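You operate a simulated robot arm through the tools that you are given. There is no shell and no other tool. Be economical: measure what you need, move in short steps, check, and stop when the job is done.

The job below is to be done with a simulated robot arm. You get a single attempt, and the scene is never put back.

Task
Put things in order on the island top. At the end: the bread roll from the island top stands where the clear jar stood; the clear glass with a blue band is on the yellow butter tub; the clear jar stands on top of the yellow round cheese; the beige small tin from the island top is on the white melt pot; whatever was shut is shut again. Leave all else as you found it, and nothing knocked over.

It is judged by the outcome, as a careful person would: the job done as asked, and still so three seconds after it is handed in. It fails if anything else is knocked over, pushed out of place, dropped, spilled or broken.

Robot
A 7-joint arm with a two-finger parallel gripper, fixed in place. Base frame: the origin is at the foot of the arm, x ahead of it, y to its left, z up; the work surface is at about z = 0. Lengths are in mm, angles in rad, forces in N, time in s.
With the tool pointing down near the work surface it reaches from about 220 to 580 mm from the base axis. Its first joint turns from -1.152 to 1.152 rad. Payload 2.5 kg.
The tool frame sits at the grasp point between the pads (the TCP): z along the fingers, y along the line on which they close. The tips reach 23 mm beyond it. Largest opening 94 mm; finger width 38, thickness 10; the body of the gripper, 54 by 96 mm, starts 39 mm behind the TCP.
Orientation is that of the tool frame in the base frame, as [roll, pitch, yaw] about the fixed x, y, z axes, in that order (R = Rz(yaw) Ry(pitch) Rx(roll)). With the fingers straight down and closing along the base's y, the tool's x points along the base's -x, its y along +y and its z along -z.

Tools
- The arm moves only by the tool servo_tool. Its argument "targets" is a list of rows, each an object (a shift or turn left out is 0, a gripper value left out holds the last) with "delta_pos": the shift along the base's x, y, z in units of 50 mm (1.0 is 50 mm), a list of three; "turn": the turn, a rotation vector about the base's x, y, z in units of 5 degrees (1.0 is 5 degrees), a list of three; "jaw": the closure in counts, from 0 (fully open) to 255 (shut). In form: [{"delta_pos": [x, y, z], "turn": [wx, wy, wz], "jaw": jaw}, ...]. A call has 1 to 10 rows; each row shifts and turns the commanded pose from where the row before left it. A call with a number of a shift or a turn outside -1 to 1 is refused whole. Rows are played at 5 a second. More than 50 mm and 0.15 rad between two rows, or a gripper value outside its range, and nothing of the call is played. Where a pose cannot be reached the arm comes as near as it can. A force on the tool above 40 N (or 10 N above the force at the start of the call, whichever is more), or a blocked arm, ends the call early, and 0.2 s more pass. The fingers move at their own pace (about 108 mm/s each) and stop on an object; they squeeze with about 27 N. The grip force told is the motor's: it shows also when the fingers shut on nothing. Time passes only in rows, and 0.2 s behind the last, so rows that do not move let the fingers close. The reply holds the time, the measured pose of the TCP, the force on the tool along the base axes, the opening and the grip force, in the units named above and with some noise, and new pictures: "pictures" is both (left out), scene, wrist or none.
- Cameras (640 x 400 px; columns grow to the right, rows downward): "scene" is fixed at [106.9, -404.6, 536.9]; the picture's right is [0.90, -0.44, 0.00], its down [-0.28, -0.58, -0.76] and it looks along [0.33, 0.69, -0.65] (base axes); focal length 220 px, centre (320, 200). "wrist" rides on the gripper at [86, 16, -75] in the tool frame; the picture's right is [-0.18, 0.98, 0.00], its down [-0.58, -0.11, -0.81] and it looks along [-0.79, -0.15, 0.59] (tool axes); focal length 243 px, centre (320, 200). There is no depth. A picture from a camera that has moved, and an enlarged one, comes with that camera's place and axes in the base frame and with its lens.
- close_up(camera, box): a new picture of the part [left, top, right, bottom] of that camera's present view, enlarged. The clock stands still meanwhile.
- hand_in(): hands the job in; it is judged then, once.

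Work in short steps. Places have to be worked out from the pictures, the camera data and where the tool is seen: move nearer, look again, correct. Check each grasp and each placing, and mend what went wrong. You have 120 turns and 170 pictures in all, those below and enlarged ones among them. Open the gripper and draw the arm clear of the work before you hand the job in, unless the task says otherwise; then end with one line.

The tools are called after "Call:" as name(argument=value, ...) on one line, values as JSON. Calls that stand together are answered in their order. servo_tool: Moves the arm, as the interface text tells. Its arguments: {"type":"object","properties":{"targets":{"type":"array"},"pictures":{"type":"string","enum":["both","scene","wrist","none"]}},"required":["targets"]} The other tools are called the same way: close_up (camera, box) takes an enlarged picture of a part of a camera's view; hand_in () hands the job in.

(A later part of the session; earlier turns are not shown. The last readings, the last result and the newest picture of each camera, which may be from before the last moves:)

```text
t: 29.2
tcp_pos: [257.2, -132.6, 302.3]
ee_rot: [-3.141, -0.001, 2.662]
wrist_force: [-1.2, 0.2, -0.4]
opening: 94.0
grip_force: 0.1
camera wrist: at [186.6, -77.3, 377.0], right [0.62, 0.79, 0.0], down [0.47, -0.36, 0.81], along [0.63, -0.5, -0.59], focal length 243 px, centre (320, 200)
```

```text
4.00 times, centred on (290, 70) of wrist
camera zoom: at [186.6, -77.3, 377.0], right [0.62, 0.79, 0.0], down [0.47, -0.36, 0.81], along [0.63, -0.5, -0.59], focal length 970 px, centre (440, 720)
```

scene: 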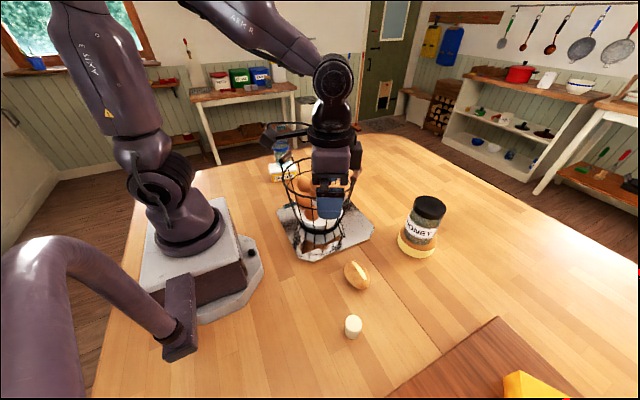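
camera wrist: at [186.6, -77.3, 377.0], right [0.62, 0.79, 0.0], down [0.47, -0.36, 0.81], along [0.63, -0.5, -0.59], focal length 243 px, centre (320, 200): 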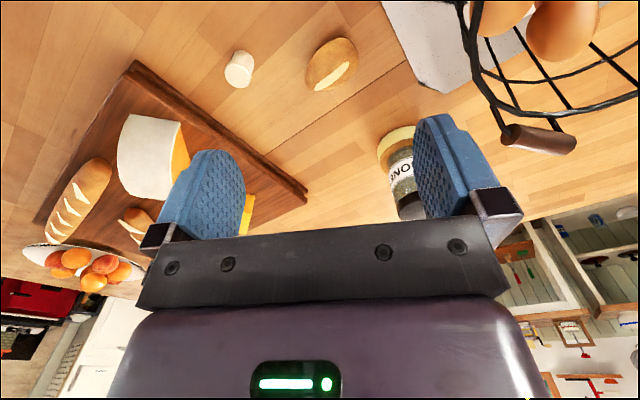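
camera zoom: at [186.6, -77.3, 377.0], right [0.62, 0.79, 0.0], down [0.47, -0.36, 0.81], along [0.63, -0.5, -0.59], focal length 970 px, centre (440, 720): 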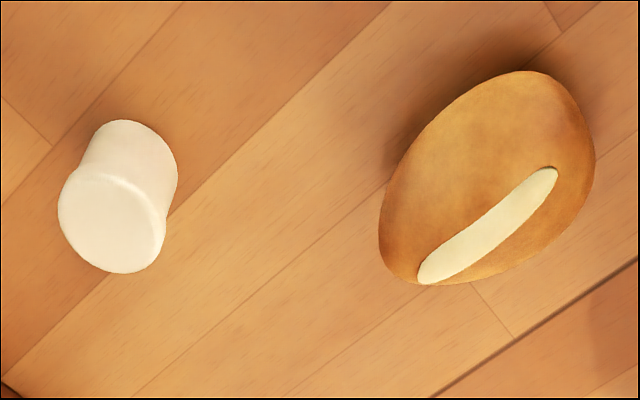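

The roll's long axis lies along y (≈75×50 mm), so I'll close along x. I turn the wrist so that the camera is on the -y side, away from the basket.

Call:
servo_tool(targets=[{"delta_pos": [0.13, -0.07, 0], "turn": [0, 0, 1]}, {"delta_pos": [0.13, -0.07, 0], "turn": [0, 0, 1]}, {"delta_pos": [0.13, -0.07, 0], "turn": [0, 0, 1]}, {"delta_pos": [0.13, -0.07, 0], "turn": [0, 0, 1]}, {"delta_pos": [0.13, -0.07, 0], "turn": [0, 0, 1]}, {"delta_pos": [0.13, -0.07, 0], "turn": [0, 0, 1]}, {"delta_pos": [0.13, -0.07, 0], "turn": [0, 0, 1]}, {"delta_pos": [0.13, -0.07, 0], "turn": [0, 0, 1]}, {"delta_pos": [0.13, -0.07, 0], "turn": [0, 0, 1]}, {"delta_pos": [0.13, -0.07, 0], "turn": [0, 0, 1]}], pictures="none")

Call:
servo_tool(targets=[{"turn": [0, 0, 1]}, {"turn": [0, 0, 1]}, {"turn": [0, 0, 1]}, {"turn": [0, 0, 1]}, {"turn": [0, 0, 1]}, {"turn": [0, 0, 1]}, {"turn": [0, 0, 1]}, {"turn": [0, 0, 1]}, {"turn": [0, 0, 1]}, {"turn": [0, 0, 1]}], pictures="none")

Call:
servo_tool(targets=[{"turn": [0, 0, 1]}, {"turn": [0, 0, 1]}, {"turn": [0, 0, 1]}, {"turn": [0, 0, 0.5]}, {"delta_pos": [0, 0, -0.8]}, {"delta_pos": [0, 0, -0.8]}, {"delta_pos": [0, 0, -0.8]}, {"delta_pos": [0, 0, 0]}])

```text
t: 31.4
tcp_pos: [323.2, -166.2, 301.1]
ee_rot: [-3.141, -0.002, -2.747]
wrist_force: [0.5, -0.4, 0.4]
opening: 94.2
grip_force: 0.1
```

```text
t: 33.6
tcp_pos: [323.5, -165.6, 302.8]
ee_rot: [-3.142, 0.0, -1.873]
wrist_force: [0.7, -0.9, 0.1]
opening: 94.0
grip_force: 0.1
```

```text
t: 35.4
tcp_pos: [320.3, -166.4, 179.2]
ee_rot: [3.141, 0.0, -1.571]
wrist_force: [-0.8, 0.3, 0.3]
opening: 93.9
grip_force: 0.1
camera wrist: at [303.0, -252.0, 253.4], right [-0.98, 0.18, 0.0], down [0.11, 0.58, 0.81], along [0.15, 0.79, -0.59], focal length 243 px, centre (320, 200)
```

scene: 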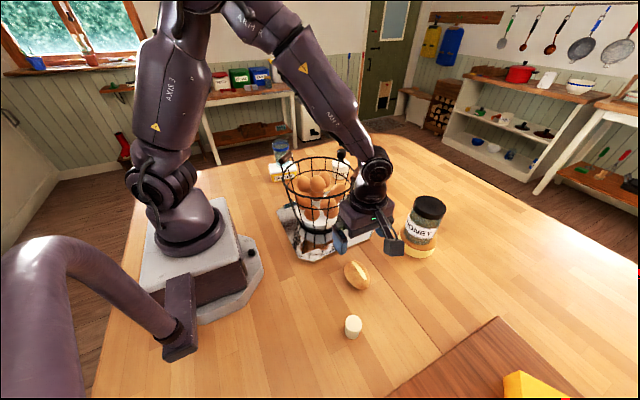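
wrist: 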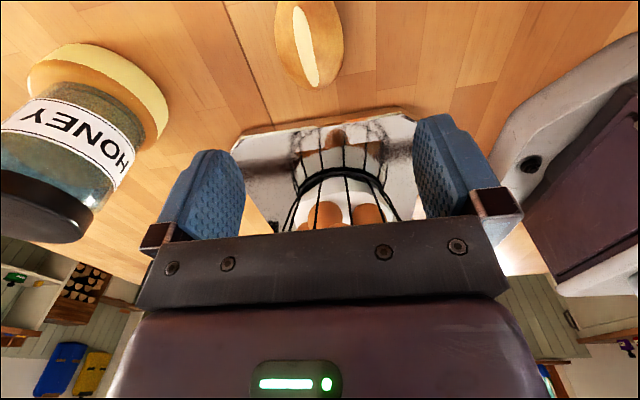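

Aligned with the roll's axis; roll centre ≈(326,-168). I descend to z ≈28 and look before closing.

Call:
servo_tool(targets=[{"delta_pos": [0.12, -0.04, -0.4]}, {"delta_pos": [0, 0, -0.7]}, {"delta_pos": [0, 0, -0.7]}, {"delta_pos": [0, 0, -0.7]}, {"delta_pos": [0, 0, -0.3]}, {"delta_pos": [0, 0, 0]}])

```text
t: 36.8
tcp_pos: [327.7, -168.4, 41.2]
ee_rot: [-3.141, -0.002, -1.571]
wrist_force: [0.0, -0.1, -0.8]
opening: 94.3
grip_force: 0.0
camera wrist: at [310.8, -254.8, 115.4], right [-0.98, 0.18, 0.0], down [0.11, 0.58, 0.81], along [0.15, 0.79, -0.59], focal length 243 px, centre (320, 200)
```

scene: 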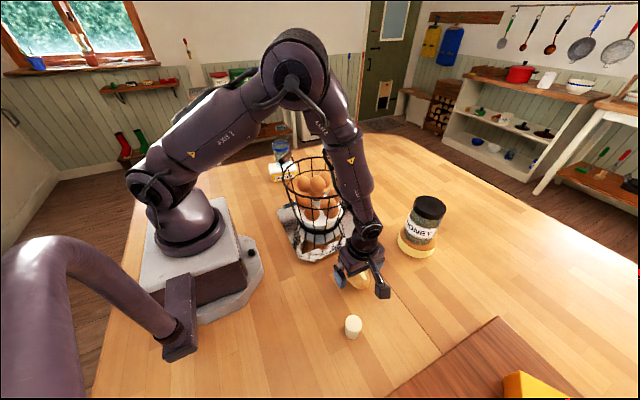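
wrist: 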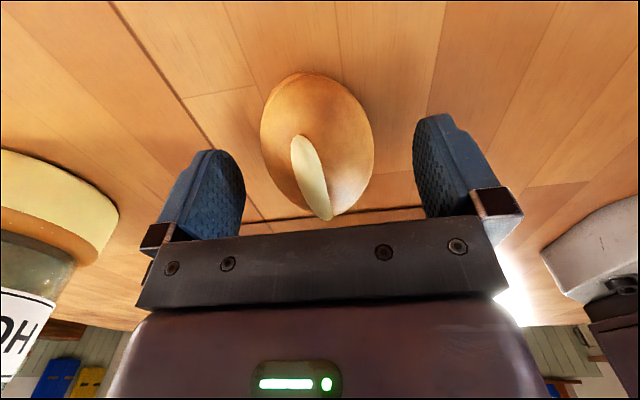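

Roll nicely between the fingers. I go down 14 mm more and close.

Call:
servo_tool(targets=[{"delta_pos": [0, -0.07, -0.28]}, {"delta_pos": [0, 0, 0]}, {"jaw": 120}, {"jaw": 255}, {"jaw": 255}, {"delta_pos": [0, 0, 0.3]}, {"delta_pos": [0, 0, 0]}])

```text
t: 38.4
tcp_pos: [328.4, -171.3, 43.6]
ee_rot: [3.141, 0.0, -1.569]
wrist_force: [0.3, 0.3, -0.4]
opening: 54.2
grip_force: 27.6
camera wrist: at [311.2, -257.2, 118.0], right [-0.98, 0.18, 0.0], down [0.11, 0.58, 0.81], along [0.15, 0.79, -0.59], focal length 243 px, centre (320, 200)
```

scene: 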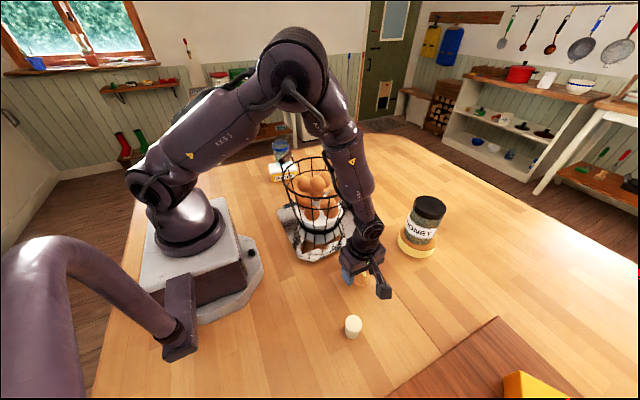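
wrist: 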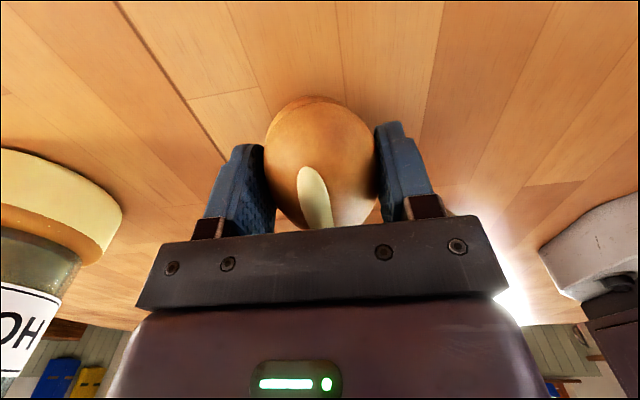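

The roll is held (opening 54). I raise it high and carry it in an arc over to the jar's former spot (168,270).

Call:
servo_tool(targets=[{"delta_pos": [0, 0, 0.8]}, {"delta_pos": [0, 0, 0.9]}, {"delta_pos": [0, 0, 0.9]}, {"delta_pos": [0, 0, 0.9]}, {"delta_pos": [0, 0, 0.9]}, {"delta_pos": [0, 0, 0.9]}, {"delta_pos": [0, 0, 0.4]}], pictures="none")

Call:
servo_tool(targets=[{"delta_pos": [0, 0.7, 0]}, {"delta_pos": [0, 0.9, 0]}, {"delta_pos": [0, 0.9, 0]}, {"delta_pos": [-0.2, 0.9, 0]}, {"delta_pos": [-0.3, 0.9, 0]}, {"delta_pos": [-0.4, 0.9, 0]}, {"delta_pos": [-0.5, 0.8, 0]}, {"delta_pos": [-0.6, 0.8, 0]}, {"delta_pos": [-0.6, 0.8, 0]}, {"delta_pos": [-0.6, 0.8, 0]}])

```text
t: 40.0
tcp_pos: [325.6, -174.9, 329.4]
ee_rot: [-3.14, 0.003, -1.571]
wrist_force: [0.2, 1.0, -0.7]
opening: 54.4
grip_force: 27.4
```

```text
t: 42.2
tcp_pos: [170.7, 244.2, 330.0]
ee_rot: [-3.141, -0.001, -1.571]
wrist_force: [-0.2, 0.1, -0.3]
opening: 54.5
grip_force: 26.8
camera wrist: at [154.0, 159.2, 404.9], right [-0.98, 0.19, 0.0], down [0.11, 0.58, 0.81], along [0.15, 0.79, -0.59], focal length 243 px, centre (320, 200)
```

scene: 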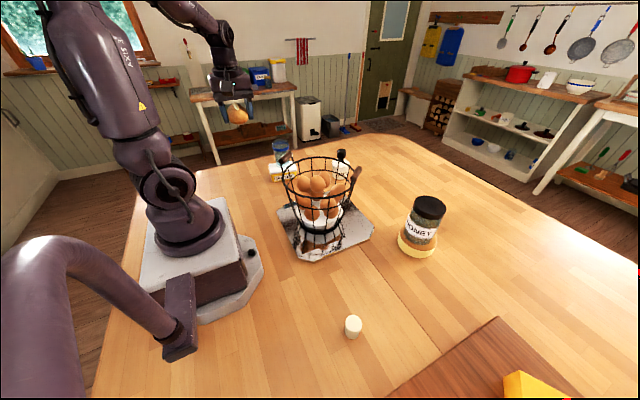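
wrist: 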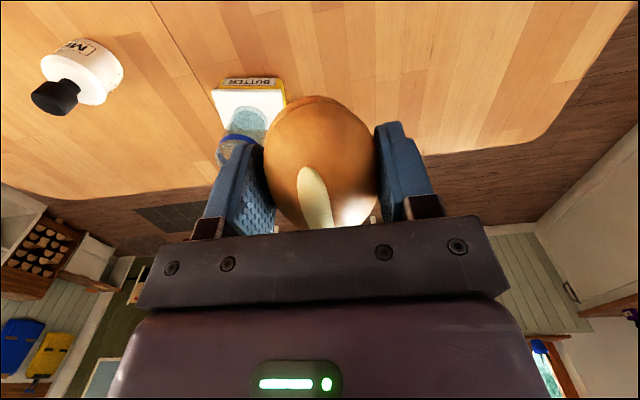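

I centre over (168,270) and descend to about z 60 to check clearances.

Call:
servo_tool(targets=[{"delta_pos": [-0.05, 0.52, 0]}, {"delta_pos": [0, 0, -0.8]}, {"delta_pos": [0, 0, -0.9]}, {"delta_pos": [0, 0, -0.9]}, {"delta_pos": [0, 0, -0.9]}, {"delta_pos": [0, 0, -0.9]}, {"delta_pos": [0, 0, -0.8]}, {"delta_pos": [0, 0, 0]}])

Call:
close_up(camera="scene", box=[190, 140, 310, 240])

```text
t: 44.0
tcp_pos: [167.7, 272.6, 70.9]
ee_rot: [3.141, -0.001, -1.571]
wrist_force: [0.2, -0.2, -0.4]
opening: 54.5
grip_force: 27.1
camera wrist: at [150.9, 187.4, 145.7], right [-0.98, 0.18, 0.0], down [0.11, 0.58, 0.81], along [0.15, 0.79, -0.59], focal length 243 px, centre (320, 200)
```

scene: 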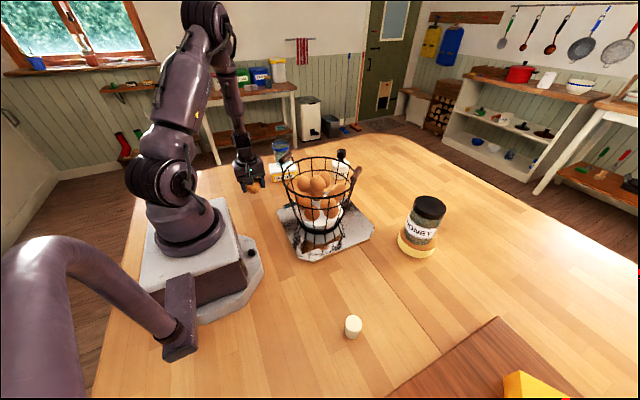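
wrist: 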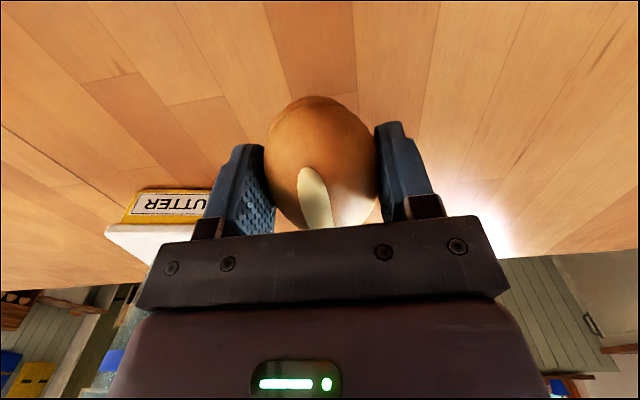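

```text
4.00 times, centred on (250, 190) of scene
camera zoom: at [106.9, -404.6, 536.9], right [0.9, -0.44, 0.0], down [-0.28, -0.58, -0.76], along [0.33, 0.69, -0.65], focal length 878 px, centre (600, 240)
```

zoom: 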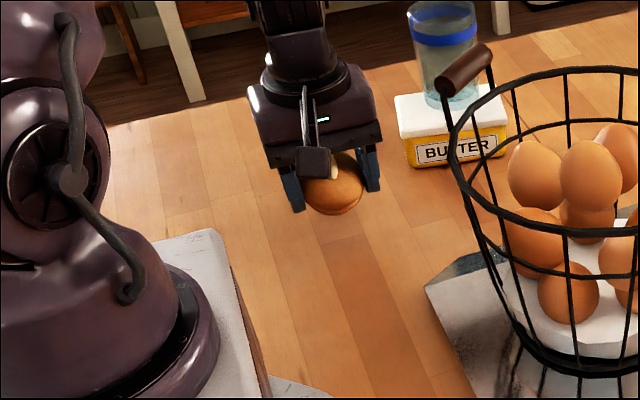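

All clear. I lower the roll to grasp height (z ≈28), stopping on contact.

Call:
servo_tool(targets=[{"delta_pos": [0, 0, -0.4]}, {"delta_pos": [0, 0, -0.3]}, {"delta_pos": [0, 0, -0.1]}, {"delta_pos": [0, 0, -0.04]}, {"delta_pos": [0, 0, 0]}], pictures="none")

```text
t: 45.2
tcp_pos: [167.6, 274.6, 27.6]
ee_rot: [3.141, 0.0, -1.571]
wrist_force: [0.3, -3.3, 13.1]
opening: 54.6
grip_force: 27.0
```

Contact (+13 N). I ease up, open slowly, rise and look.

Call:
servo_tool(targets=[{"delta_pos": [0, -0.03, 0.03]}, {"jaw": 80}, {"jaw": 0}, {"jaw": 0}, {"delta_pos": [0, 0, 0.5]}, {"delta_pos": [0, 0, 0.8]}, {"delta_pos": [0, 0, 0.9]}, {"delta_pos": [0, 0, 0.9]}, {"delta_pos": [0, 0, 0.9]}])

Call:
close_up(camera="scene", box=[190, 140, 310, 240])

```text
t: 47.2
tcp_pos: [165.8, 274.6, 226.1]
ee_rot: [3.141, 0.002, -1.57]
wrist_force: [-0.6, 0.3, 0.1]
opening: 93.8
grip_force: 0.1
camera wrist: at [149.0, 188.2, 301.5], right [-0.98, 0.18, 0.0], down [0.11, 0.58, 0.81], along [0.15, 0.79, -0.59], focal length 243 px, centre (320, 200)
```

scene: 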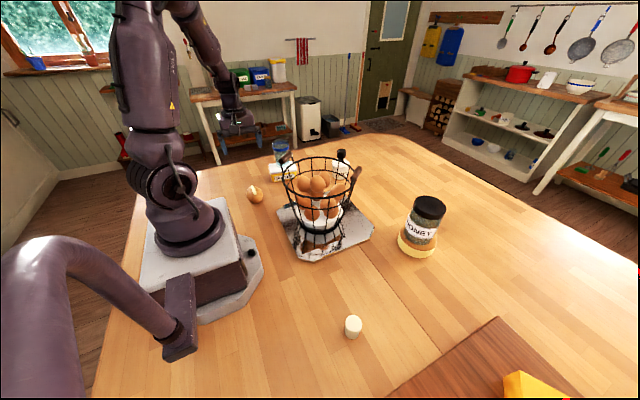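
wrist: 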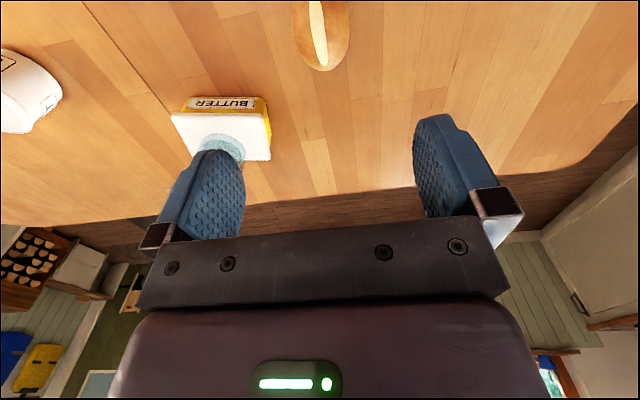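

```text
4.00 times, centred on (250, 190) of scene
camera zoom: at [106.9, -404.6, 536.9], right [0.9, -0.44, 0.0], down [-0.28, -0.58, -0.76], along [0.33, 0.69, -0.65], focal length 878 px, centre (600, 240)
```

zoom: 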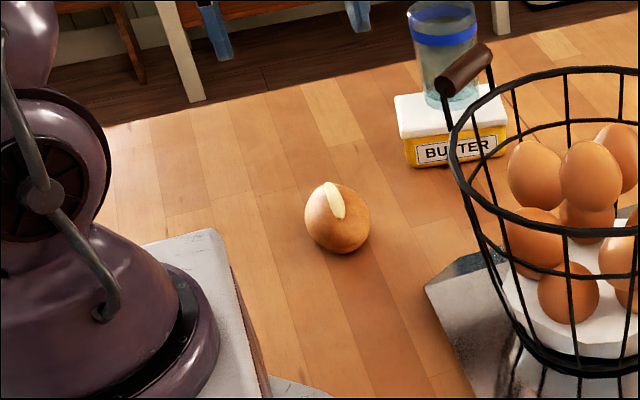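

The roll stands at the jar's former spot. Before fetching the tin, I look at the melt pot from nearer to fix its knob's position and shape.

Call:
servo_tool(targets=[{"delta_pos": [0.5, 0, 0.4], "turn": [0, 0, -1]}, {"delta_pos": [0.7, 0, 0.3], "turn": [0, 0, -1]}, {"delta_pos": [0.7, 0, 0], "turn": [0, 0, -1]}, {"delta_pos": [0.7, 0, 0], "turn": [0, 0, -1.2]}, {"delta_pos": [0.7, 0, 0], "turn": [0, 0, -1.4]}, {"delta_pos": [0.7, 0, 0], "turn": [0, 0, -1.4]}, {"delta_pos": [0.7, -0.2, 0], "turn": [0, 0, -1.4]}, {"delta_pos": [0.6, -0.2, 0], "turn": [0, 0, -1.4]}, {"delta_pos": [0.4, -0.2, 0], "turn": [0, 0, -1.4]}, {"delta_pos": [0.3, -0.1, 0], "turn": [0, 0, -1.4]}])

```text
refused: -1.2 is not a number from -1 to 1
```

The turn must be within ±1 a row; I resend with smaller turns.

Call:
servo_tool(targets=[{"delta_pos": [0.5, 0, 0.4], "turn": [0, 0, -1]}, {"delta_pos": [0.7, 0, 0.3], "turn": [0, 0, -1]}, {"delta_pos": [0.7, 0, 0], "turn": [0, 0, -1]}, {"delta_pos": [0.7, 0, 0], "turn": [0, 0, -1]}, {"delta_pos": [0.7, 0, 0], "turn": [0, 0, -1]}, {"delta_pos": [0.7, 0, 0], "turn": [0, 0, -1]}, {"delta_pos": [0.7, -0.2, 0], "turn": [0, 0, -1]}, {"delta_pos": [0.6, -0.2, 0], "turn": [0, 0, -1]}, {"delta_pos": [0.4, -0.2, 0], "turn": [0, 0, -1]}, {"delta_pos": [0.3, -0.1, 0], "turn": [0, 0, -1]}], pictures="none")

Call:
servo_tool(targets=[{"turn": [0, 0, -1]}, {"turn": [0, 0, -1]}, {"turn": [0, 0, -0.6]}], pictures="wrist")

```text
t: 49.4
tcp_pos: [466.6, 237.1, 264.9]
ee_rot: [3.141, 0.002, -2.446]
wrist_force: [-0.7, 0.0, 0.3]
opening: 93.9
grip_force: 0.1
```

```text
t: 50.2
tcp_pos: [466.2, 237.1, 264.8]
ee_rot: [-3.14, 0.0, -2.673]
wrist_force: [-0.5, 0.1, -0.8]
opening: 94.0
grip_force: 0.0
camera wrist: at [381.6, 213.0, 338.8], right [-0.28, 0.96, 0.0], down [0.57, 0.17, 0.81], along [0.77, 0.23, -0.59], focal length 243 px, centre (320, 200)
```

wrist: 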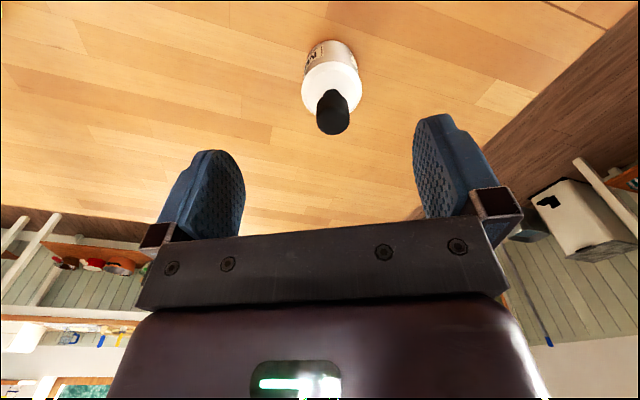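

The knob top comes out at (521,268,126), ~30 wide. I test the reach directly above it (z ≈185, tips well clear).

Call:
servo_tool(targets=[{"delta_pos": [0.54, 0.31, 0]}, {"delta_pos": [0.54, 0.31, -0.3]}, {"delta_pos": [0, 0, -0.7]}, {"delta_pos": [0, 0, -0.6]}, {"delta_pos": [0, 0, 0]}])

Call:
close_up(camera="wrist", box=[240, 0, 420, 200])

Call:
close_up(camera="scene", box=[310, 110, 390, 200])

```text
t: 51.4
tcp_pos: [520.9, 269.4, 181.4]
ee_rot: [-3.142, -0.001, -2.67]
wrist_force: [0.1, 1.1, 0.4]
opening: 94.0
grip_force: 0.0
camera wrist: at [435.6, 244.1, 255.5], right [-0.28, 0.96, 0.0], down [0.57, 0.17, 0.81], along [0.77, 0.23, -0.59], focal length 243 px, centre (320, 200)
```

scene: 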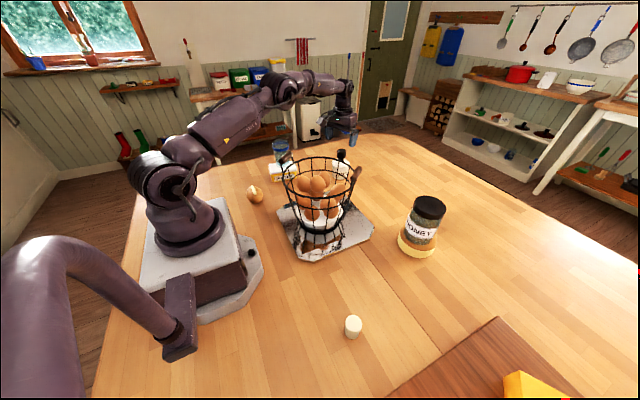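
wrist: 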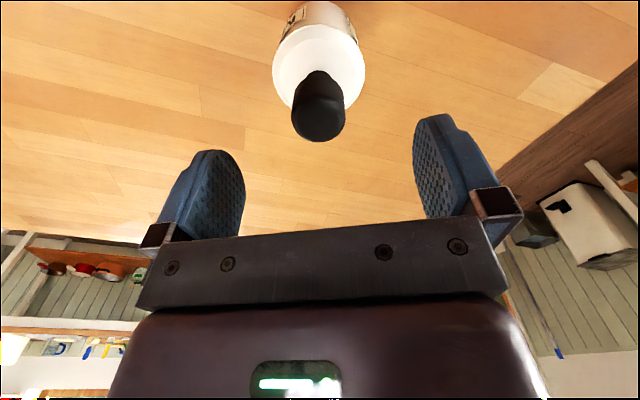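

```text
2.00 times, centred on (330, 100) of wrist
camera zoom: at [435.6, 244.1, 255.5], right [-0.28, 0.96, 0.0], down [0.57, 0.17, 0.81], along [0.77, 0.23, -0.59], focal length 485 px, centre (300, 400)
```

zoom: 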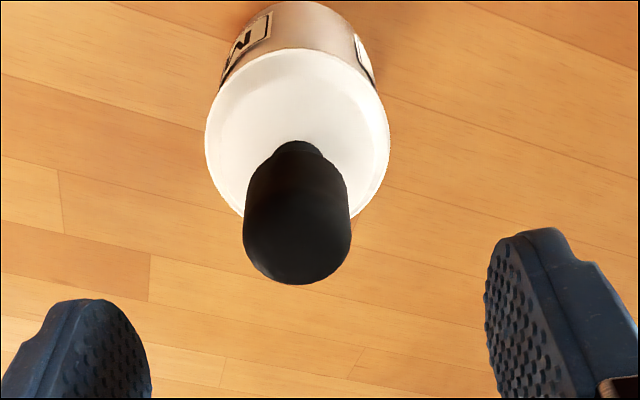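

```text
4.44 times, centred on (350, 155) of scene
camera zoom: at [106.9, -404.6, 536.9], right [0.9, -0.44, 0.0], down [-0.28, -0.58, -0.76], along [0.33, 0.69, -0.65], focal length 976 px, centre (187, 400)
```

zoom: 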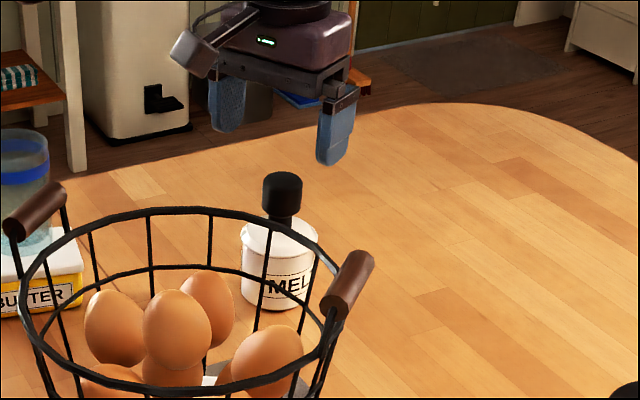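

Reach is fine there; the knob is flat-topped, ~33 wide, centred (521.5,269). Now I go high over to the tin near (246,-272).

Call:
servo_tool(targets=[{"delta_pos": [0, 0, 0.8]}, {"delta_pos": [-0.1, 0, 0.9]}, {"delta_pos": [-0.3, -0.3, 0.9]}, {"delta_pos": [-0.54, -0.82, 0.1], "turn": [0, 0, -1]}, {"delta_pos": [-0.54, -0.82, 0], "turn": [0, 0, -1]}, {"delta_pos": [-0.54, -0.82, 0], "turn": [0, 0, -1]}, {"delta_pos": [-0.54, -0.82, 0], "turn": [0, 0, -1]}, {"delta_pos": [-0.54, -0.82, 0], "turn": [0, 0, -1]}, {"delta_pos": [-0.54, -0.82, 0], "turn": [0, 0, -1]}, {"delta_pos": [-0.54, -0.82, 0], "turn": [0, 0, -1]}], pictures="none")

Call:
servo_tool(targets=[{"delta_pos": [-0.54, -0.82, 0], "turn": [0, 0, -1]}, {"delta_pos": [-0.54, -0.82, 0], "turn": [0, 0, -1]}, {"delta_pos": [-0.54, -0.82, 0], "turn": [0, 0, -1]}, {"delta_pos": [-0.5, -0.82, 0], "turn": [0, 0, -1]}, {"delta_pos": [-0.3, -0.5, -0.4], "turn": [0, 0, -1]}, {"delta_pos": [0, 0, -0.6], "turn": [0, 0, -1]}, {"delta_pos": [0, 0, -0.6], "turn": [0, 0, -1]}, {"turn": [0, 0, -1]}])

```text
t: 53.6
tcp_pos: [309.5, -34.9, 316.1]
ee_rot: [3.141, -0.001, 3.003]
wrist_force: [-0.3, 0.1, -0.3]
opening: 93.9
grip_force: 0.0
```

```text
t: 55.4
tcp_pos: [190.2, -221.9, 235.2]
ee_rot: [3.14, 0.001, 2.302]
wrist_force: [0.0, 0.3, 0.5]
opening: 94.1
grip_force: 0.0
camera wrist: at [143.4, -146.3, 309.8], right [0.85, 0.52, 0.0], down [0.31, -0.51, 0.81], along [0.42, -0.69, -0.59], focal length 243 px, centre (320, 200)
```

scene: 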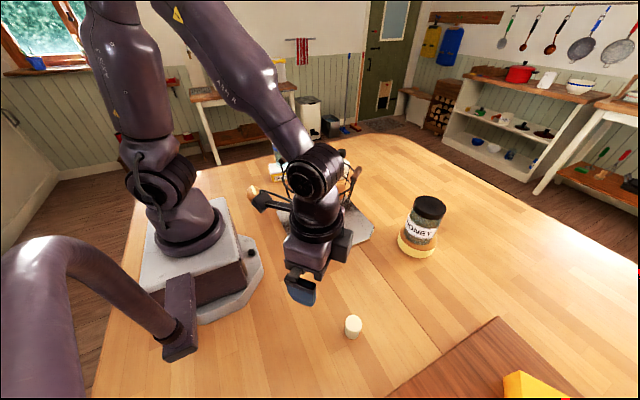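
wrist: 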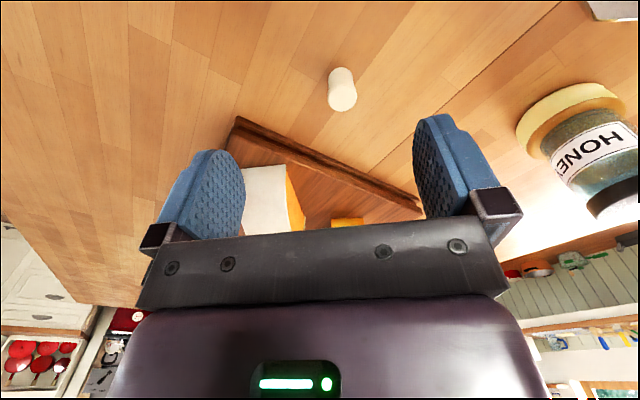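

Tin ≈(248,-268), ~40 tall, ~33 wide. I move above and descend partway.

Call:
servo_tool(targets=[{"delta_pos": [0.58, -0.46, 0]}, {"delta_pos": [0.58, -0.46, 0]}, {"delta_pos": [0, 0, -0.8]}, {"delta_pos": [0, 0, -0.8]}, {"delta_pos": [0, 0, -0.9]}, {"delta_pos": [0, 0, 0]}])

Call:
close_up(camera="wrist", box=[240, 0, 420, 200])

```text
t: 56.8
tcp_pos: [250.1, -266.7, 111.8]
ee_rot: [-3.142, 0.0, 2.304]
wrist_force: [1.6, 0.2, 0.5]
opening: 93.7
grip_force: 0.0
camera wrist: at [202.8, -191.3, 187.0], right [0.85, 0.52, 0.0], down [0.31, -0.5, 0.81], along [0.42, -0.69, -0.59], focal length 243 px, centre (320, 200)
```

scene: 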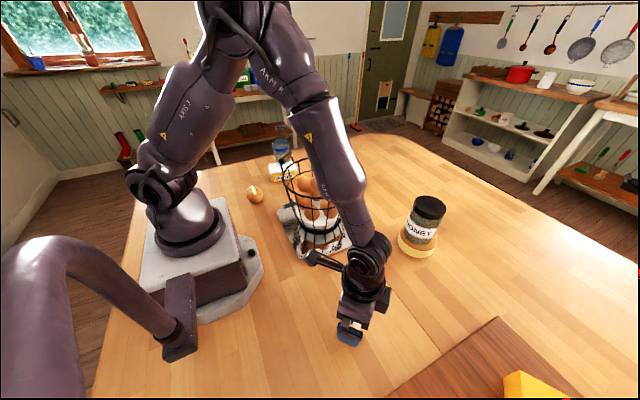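
wrist: 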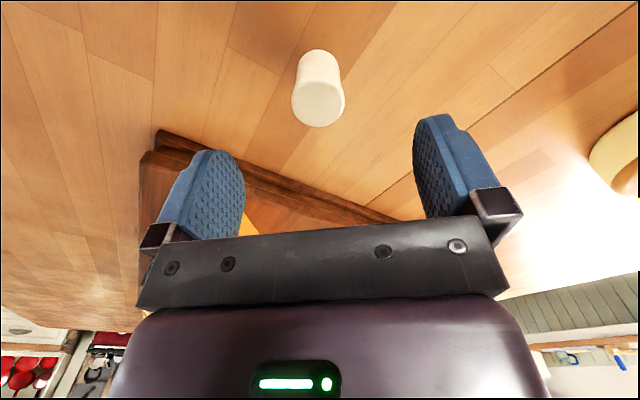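

```text
2.00 times, centred on (330, 100) of wrist
camera zoom: at [202.8, -191.3, 187.0], right [0.85, 0.52, 0.0], down [0.31, -0.5, 0.81], along [0.42, -0.69, -0.59], focal length 485 px, centre (300, 400)
```

zoom: 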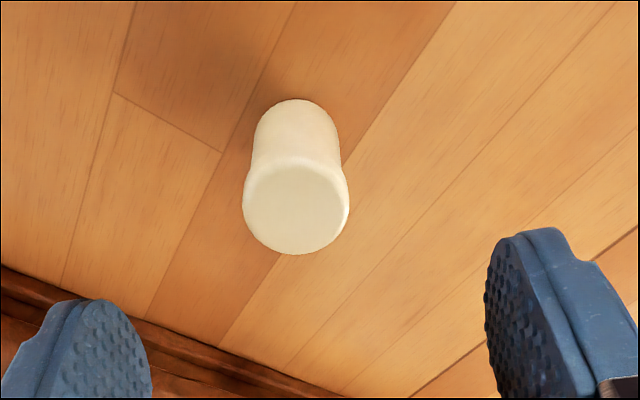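

Tin at (247,-267), ~48 tall, ~33 wide. I descend to z ≈30 and close.

Call:
servo_tool(targets=[{"delta_pos": [-0.06, 0, -0.5]}, {"delta_pos": [0, 0, -0.6]}, {"delta_pos": [0, 0, -0.52]}, {"delta_pos": [0, 0, 0]}, {"jaw": 130}, {"jaw": 255}, {"jaw": 255}, {"jaw": 255}])

```text
t: 58.6
tcp_pos: [245.2, -268.3, 31.3]
ee_rot: [-3.142, 0.0, 2.305]
wrist_force: [-0.6, 0.8, -0.2]
opening: 32.6
grip_force: 27.4
camera wrist: at [198.0, -192.8, 106.4], right [0.85, 0.52, 0.0], down [0.31, -0.5, 0.81], along [0.42, -0.69, -0.59], focal length 243 px, centre (320, 200)
```

scene: 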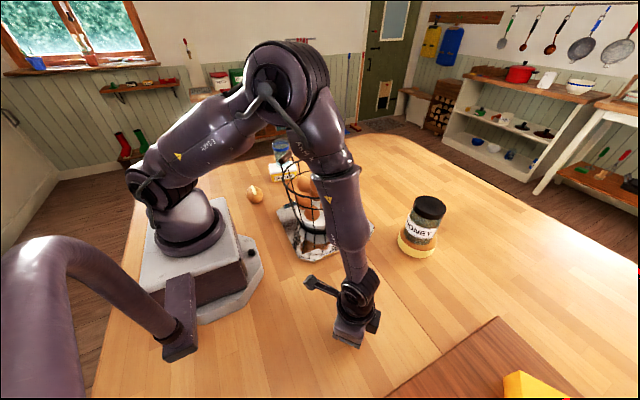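
wrist: 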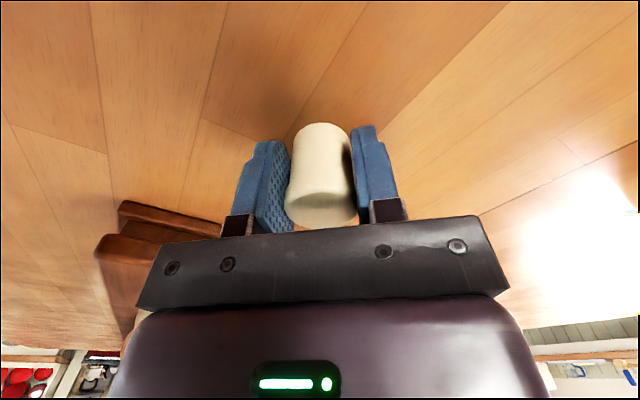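

The tin is held (32.6). I lift it clear and carry it back over, high, toward the melt pot.

Call:
servo_tool(targets=[{"delta_pos": [0, 0, 0.4]}, {"delta_pos": [0, 0, 0.8]}, {"delta_pos": [0, 0, 0.9]}, {"delta_pos": [0, 0, 0.9]}, {"delta_pos": [0, 0, 0.9]}, {"delta_pos": [0, 0, 0.9]}, {"delta_pos": [0, 0, 0.8]}, {"delta_pos": [0.3, 0.6, 0], "turn": [0, 0, 1]}, {"delta_pos": [0.35, 0.75, 0], "turn": [0, 0, 1]}, {"delta_pos": [0.35, 0.75, 0], "turn": [0, 0, 1]}], pictures="wrist")

Call:
servo_tool(targets=[{"delta_pos": [0.35, 0.8, 0], "turn": [0, 0, 1]}, {"delta_pos": [0.35, 0.8, 0], "turn": [0, 0, 1]}, {"delta_pos": [0.35, 0.8, 0], "turn": [0, 0, 1]}, {"delta_pos": [0.35, 0.8, 0], "turn": [0, 0, 1]}, {"delta_pos": [0.35, 0.8, 0], "turn": [0, 0, 1]}, {"delta_pos": [0.35, 0.8, 0], "turn": [0, 0, 1]}, {"delta_pos": [0.35, 0.8, 0], "turn": [0, 0, 1]}, {"delta_pos": [0.35, 0.8, 0], "turn": [0, 0, 1]}, {"delta_pos": [0.35, 0.8, 0], "turn": [0, 0, 1]}, {"delta_pos": [0.3, 0.6, 0], "turn": [0, 0, 1]}], pictures="none")

```text
t: 60.8
tcp_pos: [297.5, -163.4, 313.6]
ee_rot: [3.141, 0.001, 2.566]
wrist_force: [-0.8, 0.1, -0.7]
opening: 32.7
grip_force: 26.9
camera wrist: at [233.8, -101.7, 387.5], right [0.69, 0.72, 0.0], down [0.43, -0.41, 0.81], along [0.58, -0.56, -0.59], focal length 243 px, centre (320, 200)
```

wrist: 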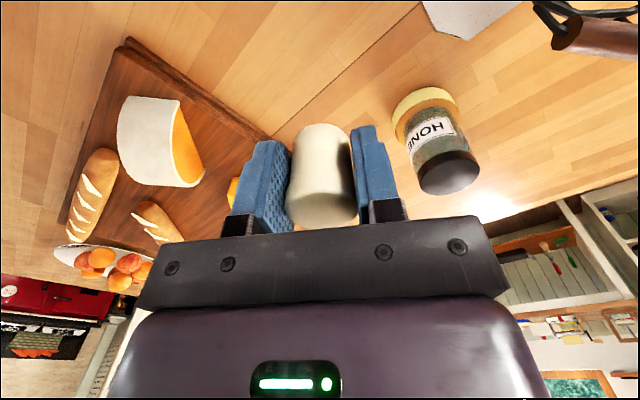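

```text
t: 63.0
tcp_pos: [469.9, 226.7, 311.9]
ee_rot: [3.141, -0.001, -2.842]
wrist_force: [0.3, 0.1, -0.4]
opening: 32.5
grip_force: 26.4
```

Now over the knob: I move to (521.5,269) while lowering to z ≈185 (tin bottom ≈154), then look.

Call:
servo_tool(targets=[{"delta_pos": [0.4, 0.3, -0.4], "turn": [0, 0, 1]}, {"delta_pos": [0.4, 0.3, -0.5], "turn": [0, 0, 1]}, {"delta_pos": [0.24, 0.25, -0.6]}, {"delta_pos": [0, 0, -0.6]}, {"delta_pos": [0, 0, -0.4]}, {"delta_pos": [0, 0, 0]}])

Call:
close_up(camera="scene", box=[310, 110, 390, 200])

Call:
close_up(camera="wrist", box=[220, 0, 420, 240])

```text
t: 64.4
tcp_pos: [524.1, 272.5, 187.7]
ee_rot: [-3.141, 0.001, -2.67]
wrist_force: [1.1, -0.1, 0.0]
opening: 32.1
grip_force: 26.7
camera wrist: at [437.2, 246.2, 263.3], right [-0.28, 0.96, 0.0], down [0.57, 0.17, 0.81], along [0.77, 0.23, -0.59], focal length 243 px, centre (320, 200)
```

scene: 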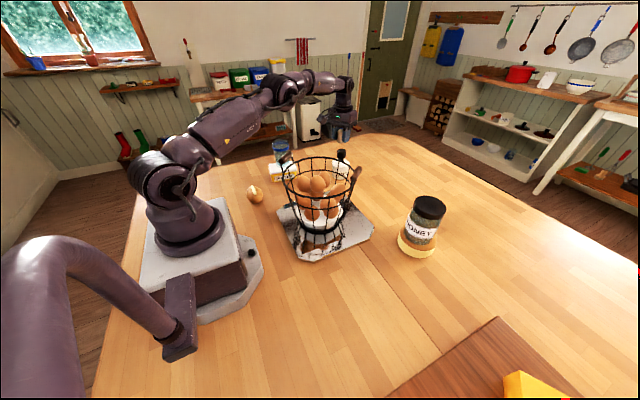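
wrist: 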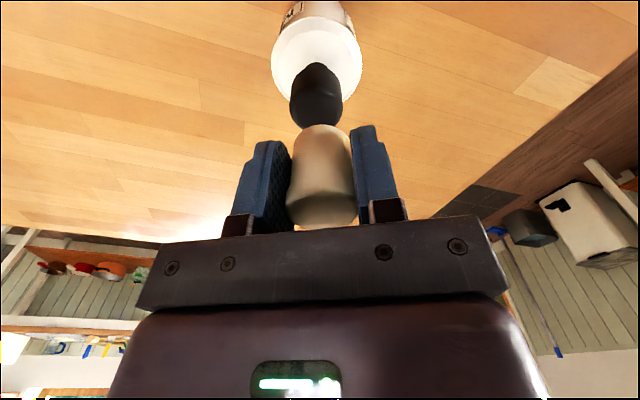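

```text
4.44 times, centred on (350, 155) of scene
camera zoom: at [106.9, -404.6, 536.9], right [0.9, -0.44, 0.0], down [-0.28, -0.58, -0.76], along [0.33, 0.69, -0.65], focal length 976 px, centre (187, 400)
```

zoom: 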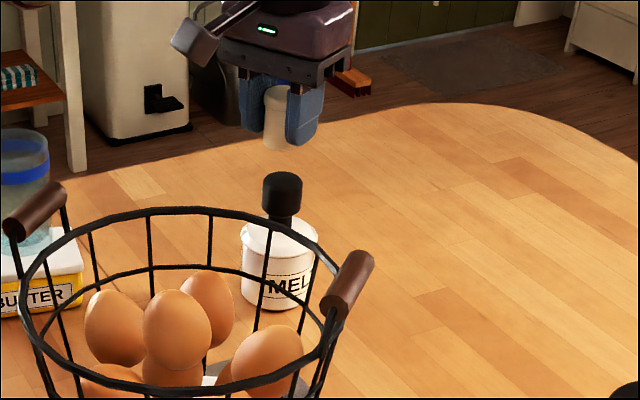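

```text
1.67 times, centred on (320, 120) of wrist
camera zoom: at [437.2, 246.2, 263.3], right [-0.28, 0.96, 0.0], down [0.57, 0.17, 0.81], along [0.77, 0.23, -0.59], focal length 404 px, centre (320, 333)
```

zoom: 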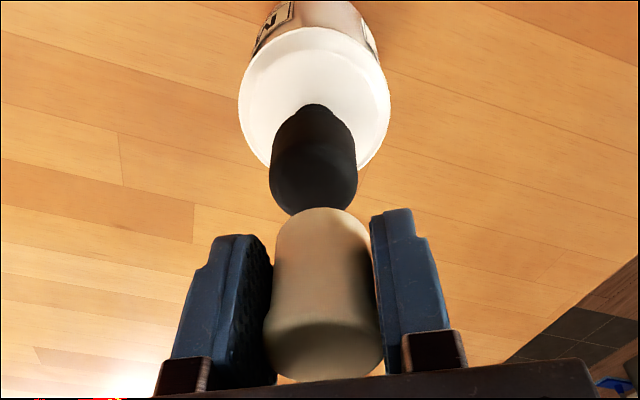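

Wrist view suggests about -3 mm in y. I enlarge the scene view to check left/right alignment precisely.

Call:
close_up(camera="scene", box=[326, 124, 358, 164])

```text
10.00 times, centred on (342, 144) of scene
camera zoom: at [106.9, -404.6, 536.9], right [0.9, -0.44, 0.0], down [-0.28, -0.58, -0.76], along [0.33, 0.69, -0.65], focal length 2196 px, centre (100, 760)
```

zoom: 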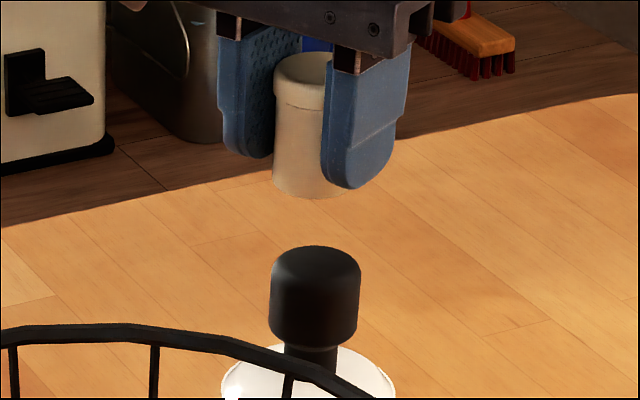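

Combined, the tin needs about (+0.5,-3). I apply it and lower to ~6 mm above the knob.

Call:
servo_tool(targets=[{"delta_pos": [0, -0.06, 0]}, {"delta_pos": [0, 0, -0.25]}, {"delta_pos": [0, 0, -0.2]}, {"delta_pos": [0, 0, 0]}], pictures="none")

Call:
close_up(camera="scene", box=[326, 124, 358, 164])

Call:
close_up(camera="wrist", box=[260, 20, 380, 230])

```text
t: 65.4
tcp_pos: [521.8, 266.8, 166.1]
ee_rot: [3.141, -0.002, -2.67]
wrist_force: [-0.5, 0.0, -0.9]
opening: 32.3
grip_force: 26.4
```

```text
10.00 times, centred on (342, 144) of scene
camera zoom: at [106.9, -404.6, 536.9], right [0.9, -0.44, 0.0], down [-0.28, -0.58, -0.76], along [0.33, 0.69, -0.65], focal length 2196 px, centre (100, 760)
```

zoom: 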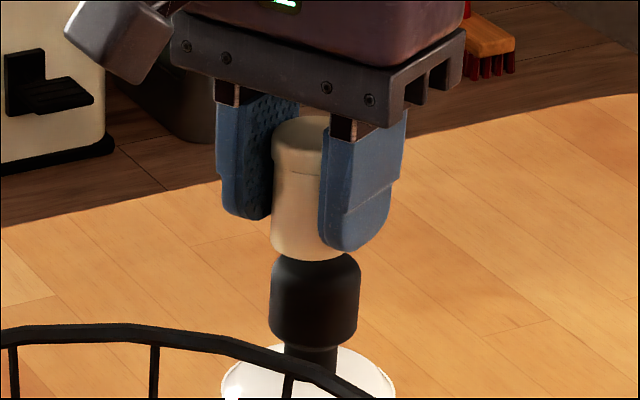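

```text
1.90 times, centred on (320, 125) of wrist
camera zoom: at [435.1, 241.9, 239.9], right [-0.28, 0.96, 0.0], down [0.57, 0.17, 0.81], along [0.77, 0.23, -0.59], focal length 462 px, centre (320, 343)
```

zoom: 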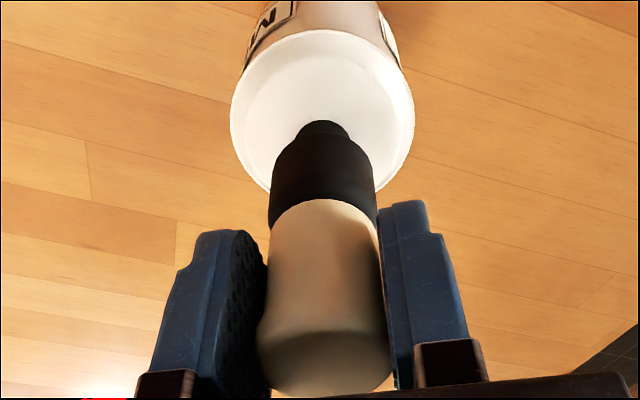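

Well aligned (within ~2–3 mm). I nudge 1.5 mm outward and lower gently to contact.

Call:
servo_tool(targets=[{"delta_pos": [0.03, 0.01, 0]}, {"delta_pos": [0, 0, -0.08]}, {"delta_pos": [0, 0, -0.05]}, {"delta_pos": [0, 0, 0]}], pictures="none")

Call:
close_up(camera="scene", box=[326, 124, 358, 164])

```text
t: 66.4
tcp_pos: [520.9, 266.0, 158.4]
ee_rot: [3.142, 0.001, -2.67]
wrist_force: [-0.2, 0.3, -0.7]
opening: 32.4
grip_force: 26.9
```

```text
10.00 times, centred on (342, 144) of scene
camera zoom: at [106.9, -404.6, 536.9], right [0.9, -0.44, 0.0], down [-0.28, -0.58, -0.76], along [0.33, 0.69, -0.65], focal length 2196 px, centre (100, 760)
```

zoom: 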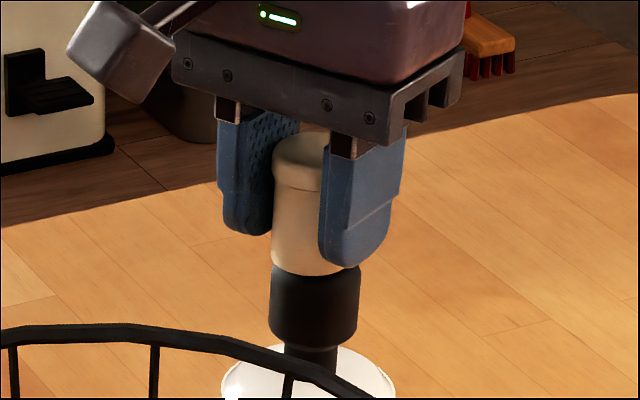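

No contact yet; the tin sits ~2 mm left of centre in this view. I nudge +2 mm in x and go down in 1–2 mm steps.

Call:
servo_tool(targets=[{"delta_pos": [0.04, 0, 0]}, {"delta_pos": [0, 0, -0.03]}, {"delta_pos": [0, 0, -0.02]}, {"delta_pos": [0, 0, 0]}], pictures="none")

```text
t: 67.4
tcp_pos: [525.0, 268.9, 157.8]
ee_rot: [3.141, 0.002, -2.67]
wrist_force: [-3.5, -4.2, 13.4]
opening: 32.6
grip_force: 27.4
```

Contact at z 157.8 (+13 N), as expected. I check the alignment before releasing.

Call:
close_up(camera="scene", box=[326, 124, 358, 164])

Call:
close_up(camera="wrist", box=[260, 20, 380, 230])

```text
10.00 times, centred on (342, 144) of scene
camera zoom: at [106.8, -404.6, 536.9], right [0.9, -0.44, 0.0], down [-0.28, -0.58, -0.76], along [0.33, 0.69, -0.65], focal length 2196 px, centre (100, 760)
```

zoom: 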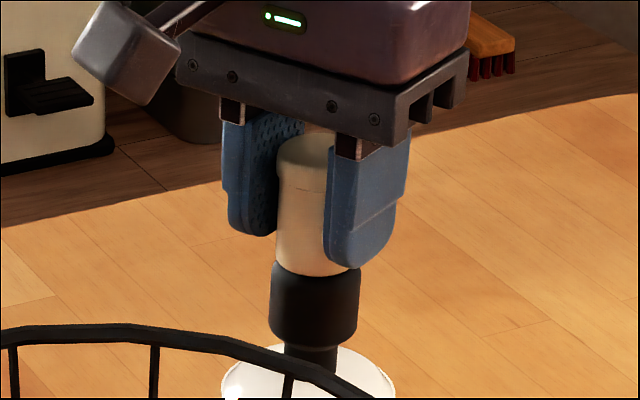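

```text
1.90 times, centred on (320, 125) of wrist
camera zoom: at [438.3, 242.7, 231.8], right [-0.28, 0.96, 0.0], down [0.57, 0.17, 0.81], along [0.78, 0.23, -0.59], focal length 462 px, centre (320, 343)
```

zoom: 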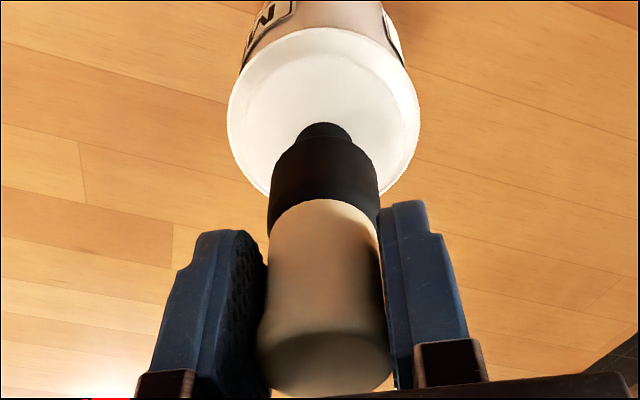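

Nicely centred in both views. I ease off the pressure, open, and rise straight up.

Call:
servo_tool(targets=[{"delta_pos": [0, 0, 0.02]}, {"delta_pos": [0, 0, 0]}, {"jaw": 150}, {"jaw": 80}, {"jaw": 80}, {"delta_pos": [0, 0, 0.3]}, {"delta_pos": [0, 0, 0.6]}, {"delta_pos": [0, 0, 0.7]}, {"delta_pos": [0, 0, 0.5]}, {"delta_pos": [0, 0, 0]}])

Call:
close_up(camera="scene", box=[310, 110, 390, 200])

```text
t: 69.6
tcp_pos: [522.3, 266.9, 259.3]
ee_rot: [-3.141, 0.001, -2.67]
wrist_force: [-0.5, -0.9, -0.1]
opening: 64.7
grip_force: 0.0
camera wrist: at [436.7, 243.2, 333.8], right [-0.28, 0.96, 0.0], down [0.57, 0.17, 0.81], along [0.77, 0.23, -0.59], focal length 243 px, centre (320, 200)
```

scene: 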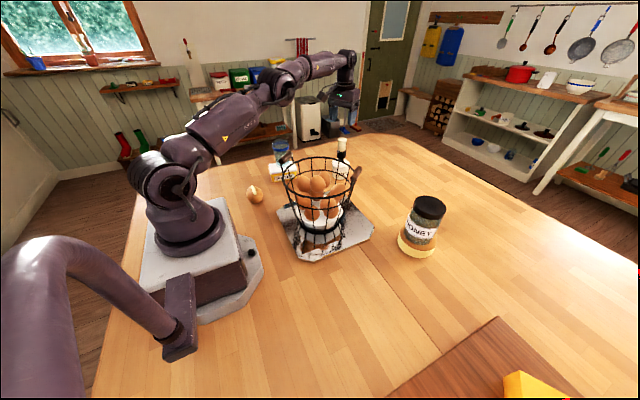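
wrist: 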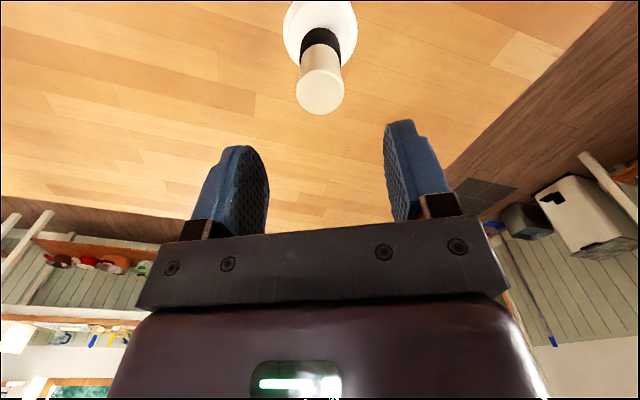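

```text
4.44 times, centred on (350, 155) of scene
camera zoom: at [106.9, -404.6, 536.9], right [0.9, -0.44, 0.0], down [-0.28, -0.58, -0.76], along [0.33, 0.69, -0.65], focal length 976 px, centre (187, 400)
```

zoom: 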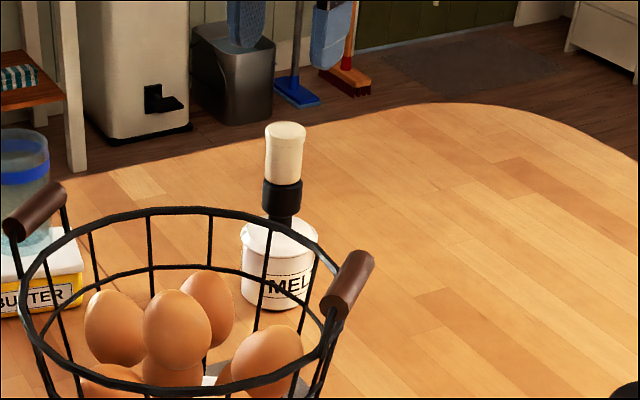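

The tin stands on the knob. I draw the arm back, open fully, and take a last look at everything.

Call:
servo_tool(targets=[{"delta_pos": [-0.5, -0.2, 0.5], "jaw": 0}, {"delta_pos": [-0.8, -0.4, 0.6]}, {"delta_pos": [-0.8, -0.4, 0.6]}, {"delta_pos": [-0.8, -0.4, 0.4]}, {"delta_pos": [-0.5, -0.4, 0.2]}, {"delta_pos": [0, 0, 0]}, {"delta_pos": [0, 0, 0]}])

Call:
close_up(camera="scene", box=[220, 120, 460, 280])

```text
refused: row 2 steps farther than a row can; nothing moved
```

```text
2.50 times, centred on (340, 200) of scene
camera zoom: at [106.9, -404.6, 536.9], right [0.9, -0.44, 0.0], down [-0.28, -0.58, -0.76], along [0.33, 0.69, -0.65], focal length 549 px, centre (270, 200)
```

zoom: 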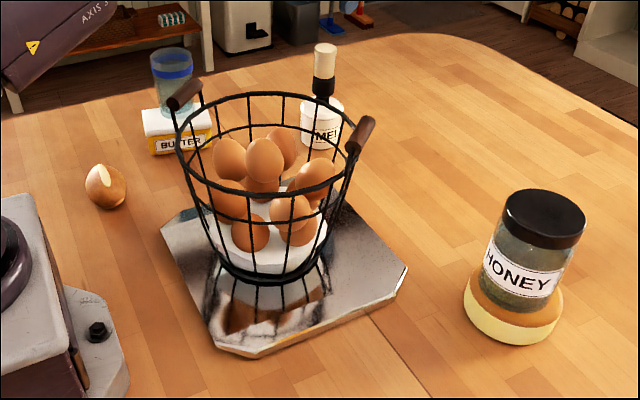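

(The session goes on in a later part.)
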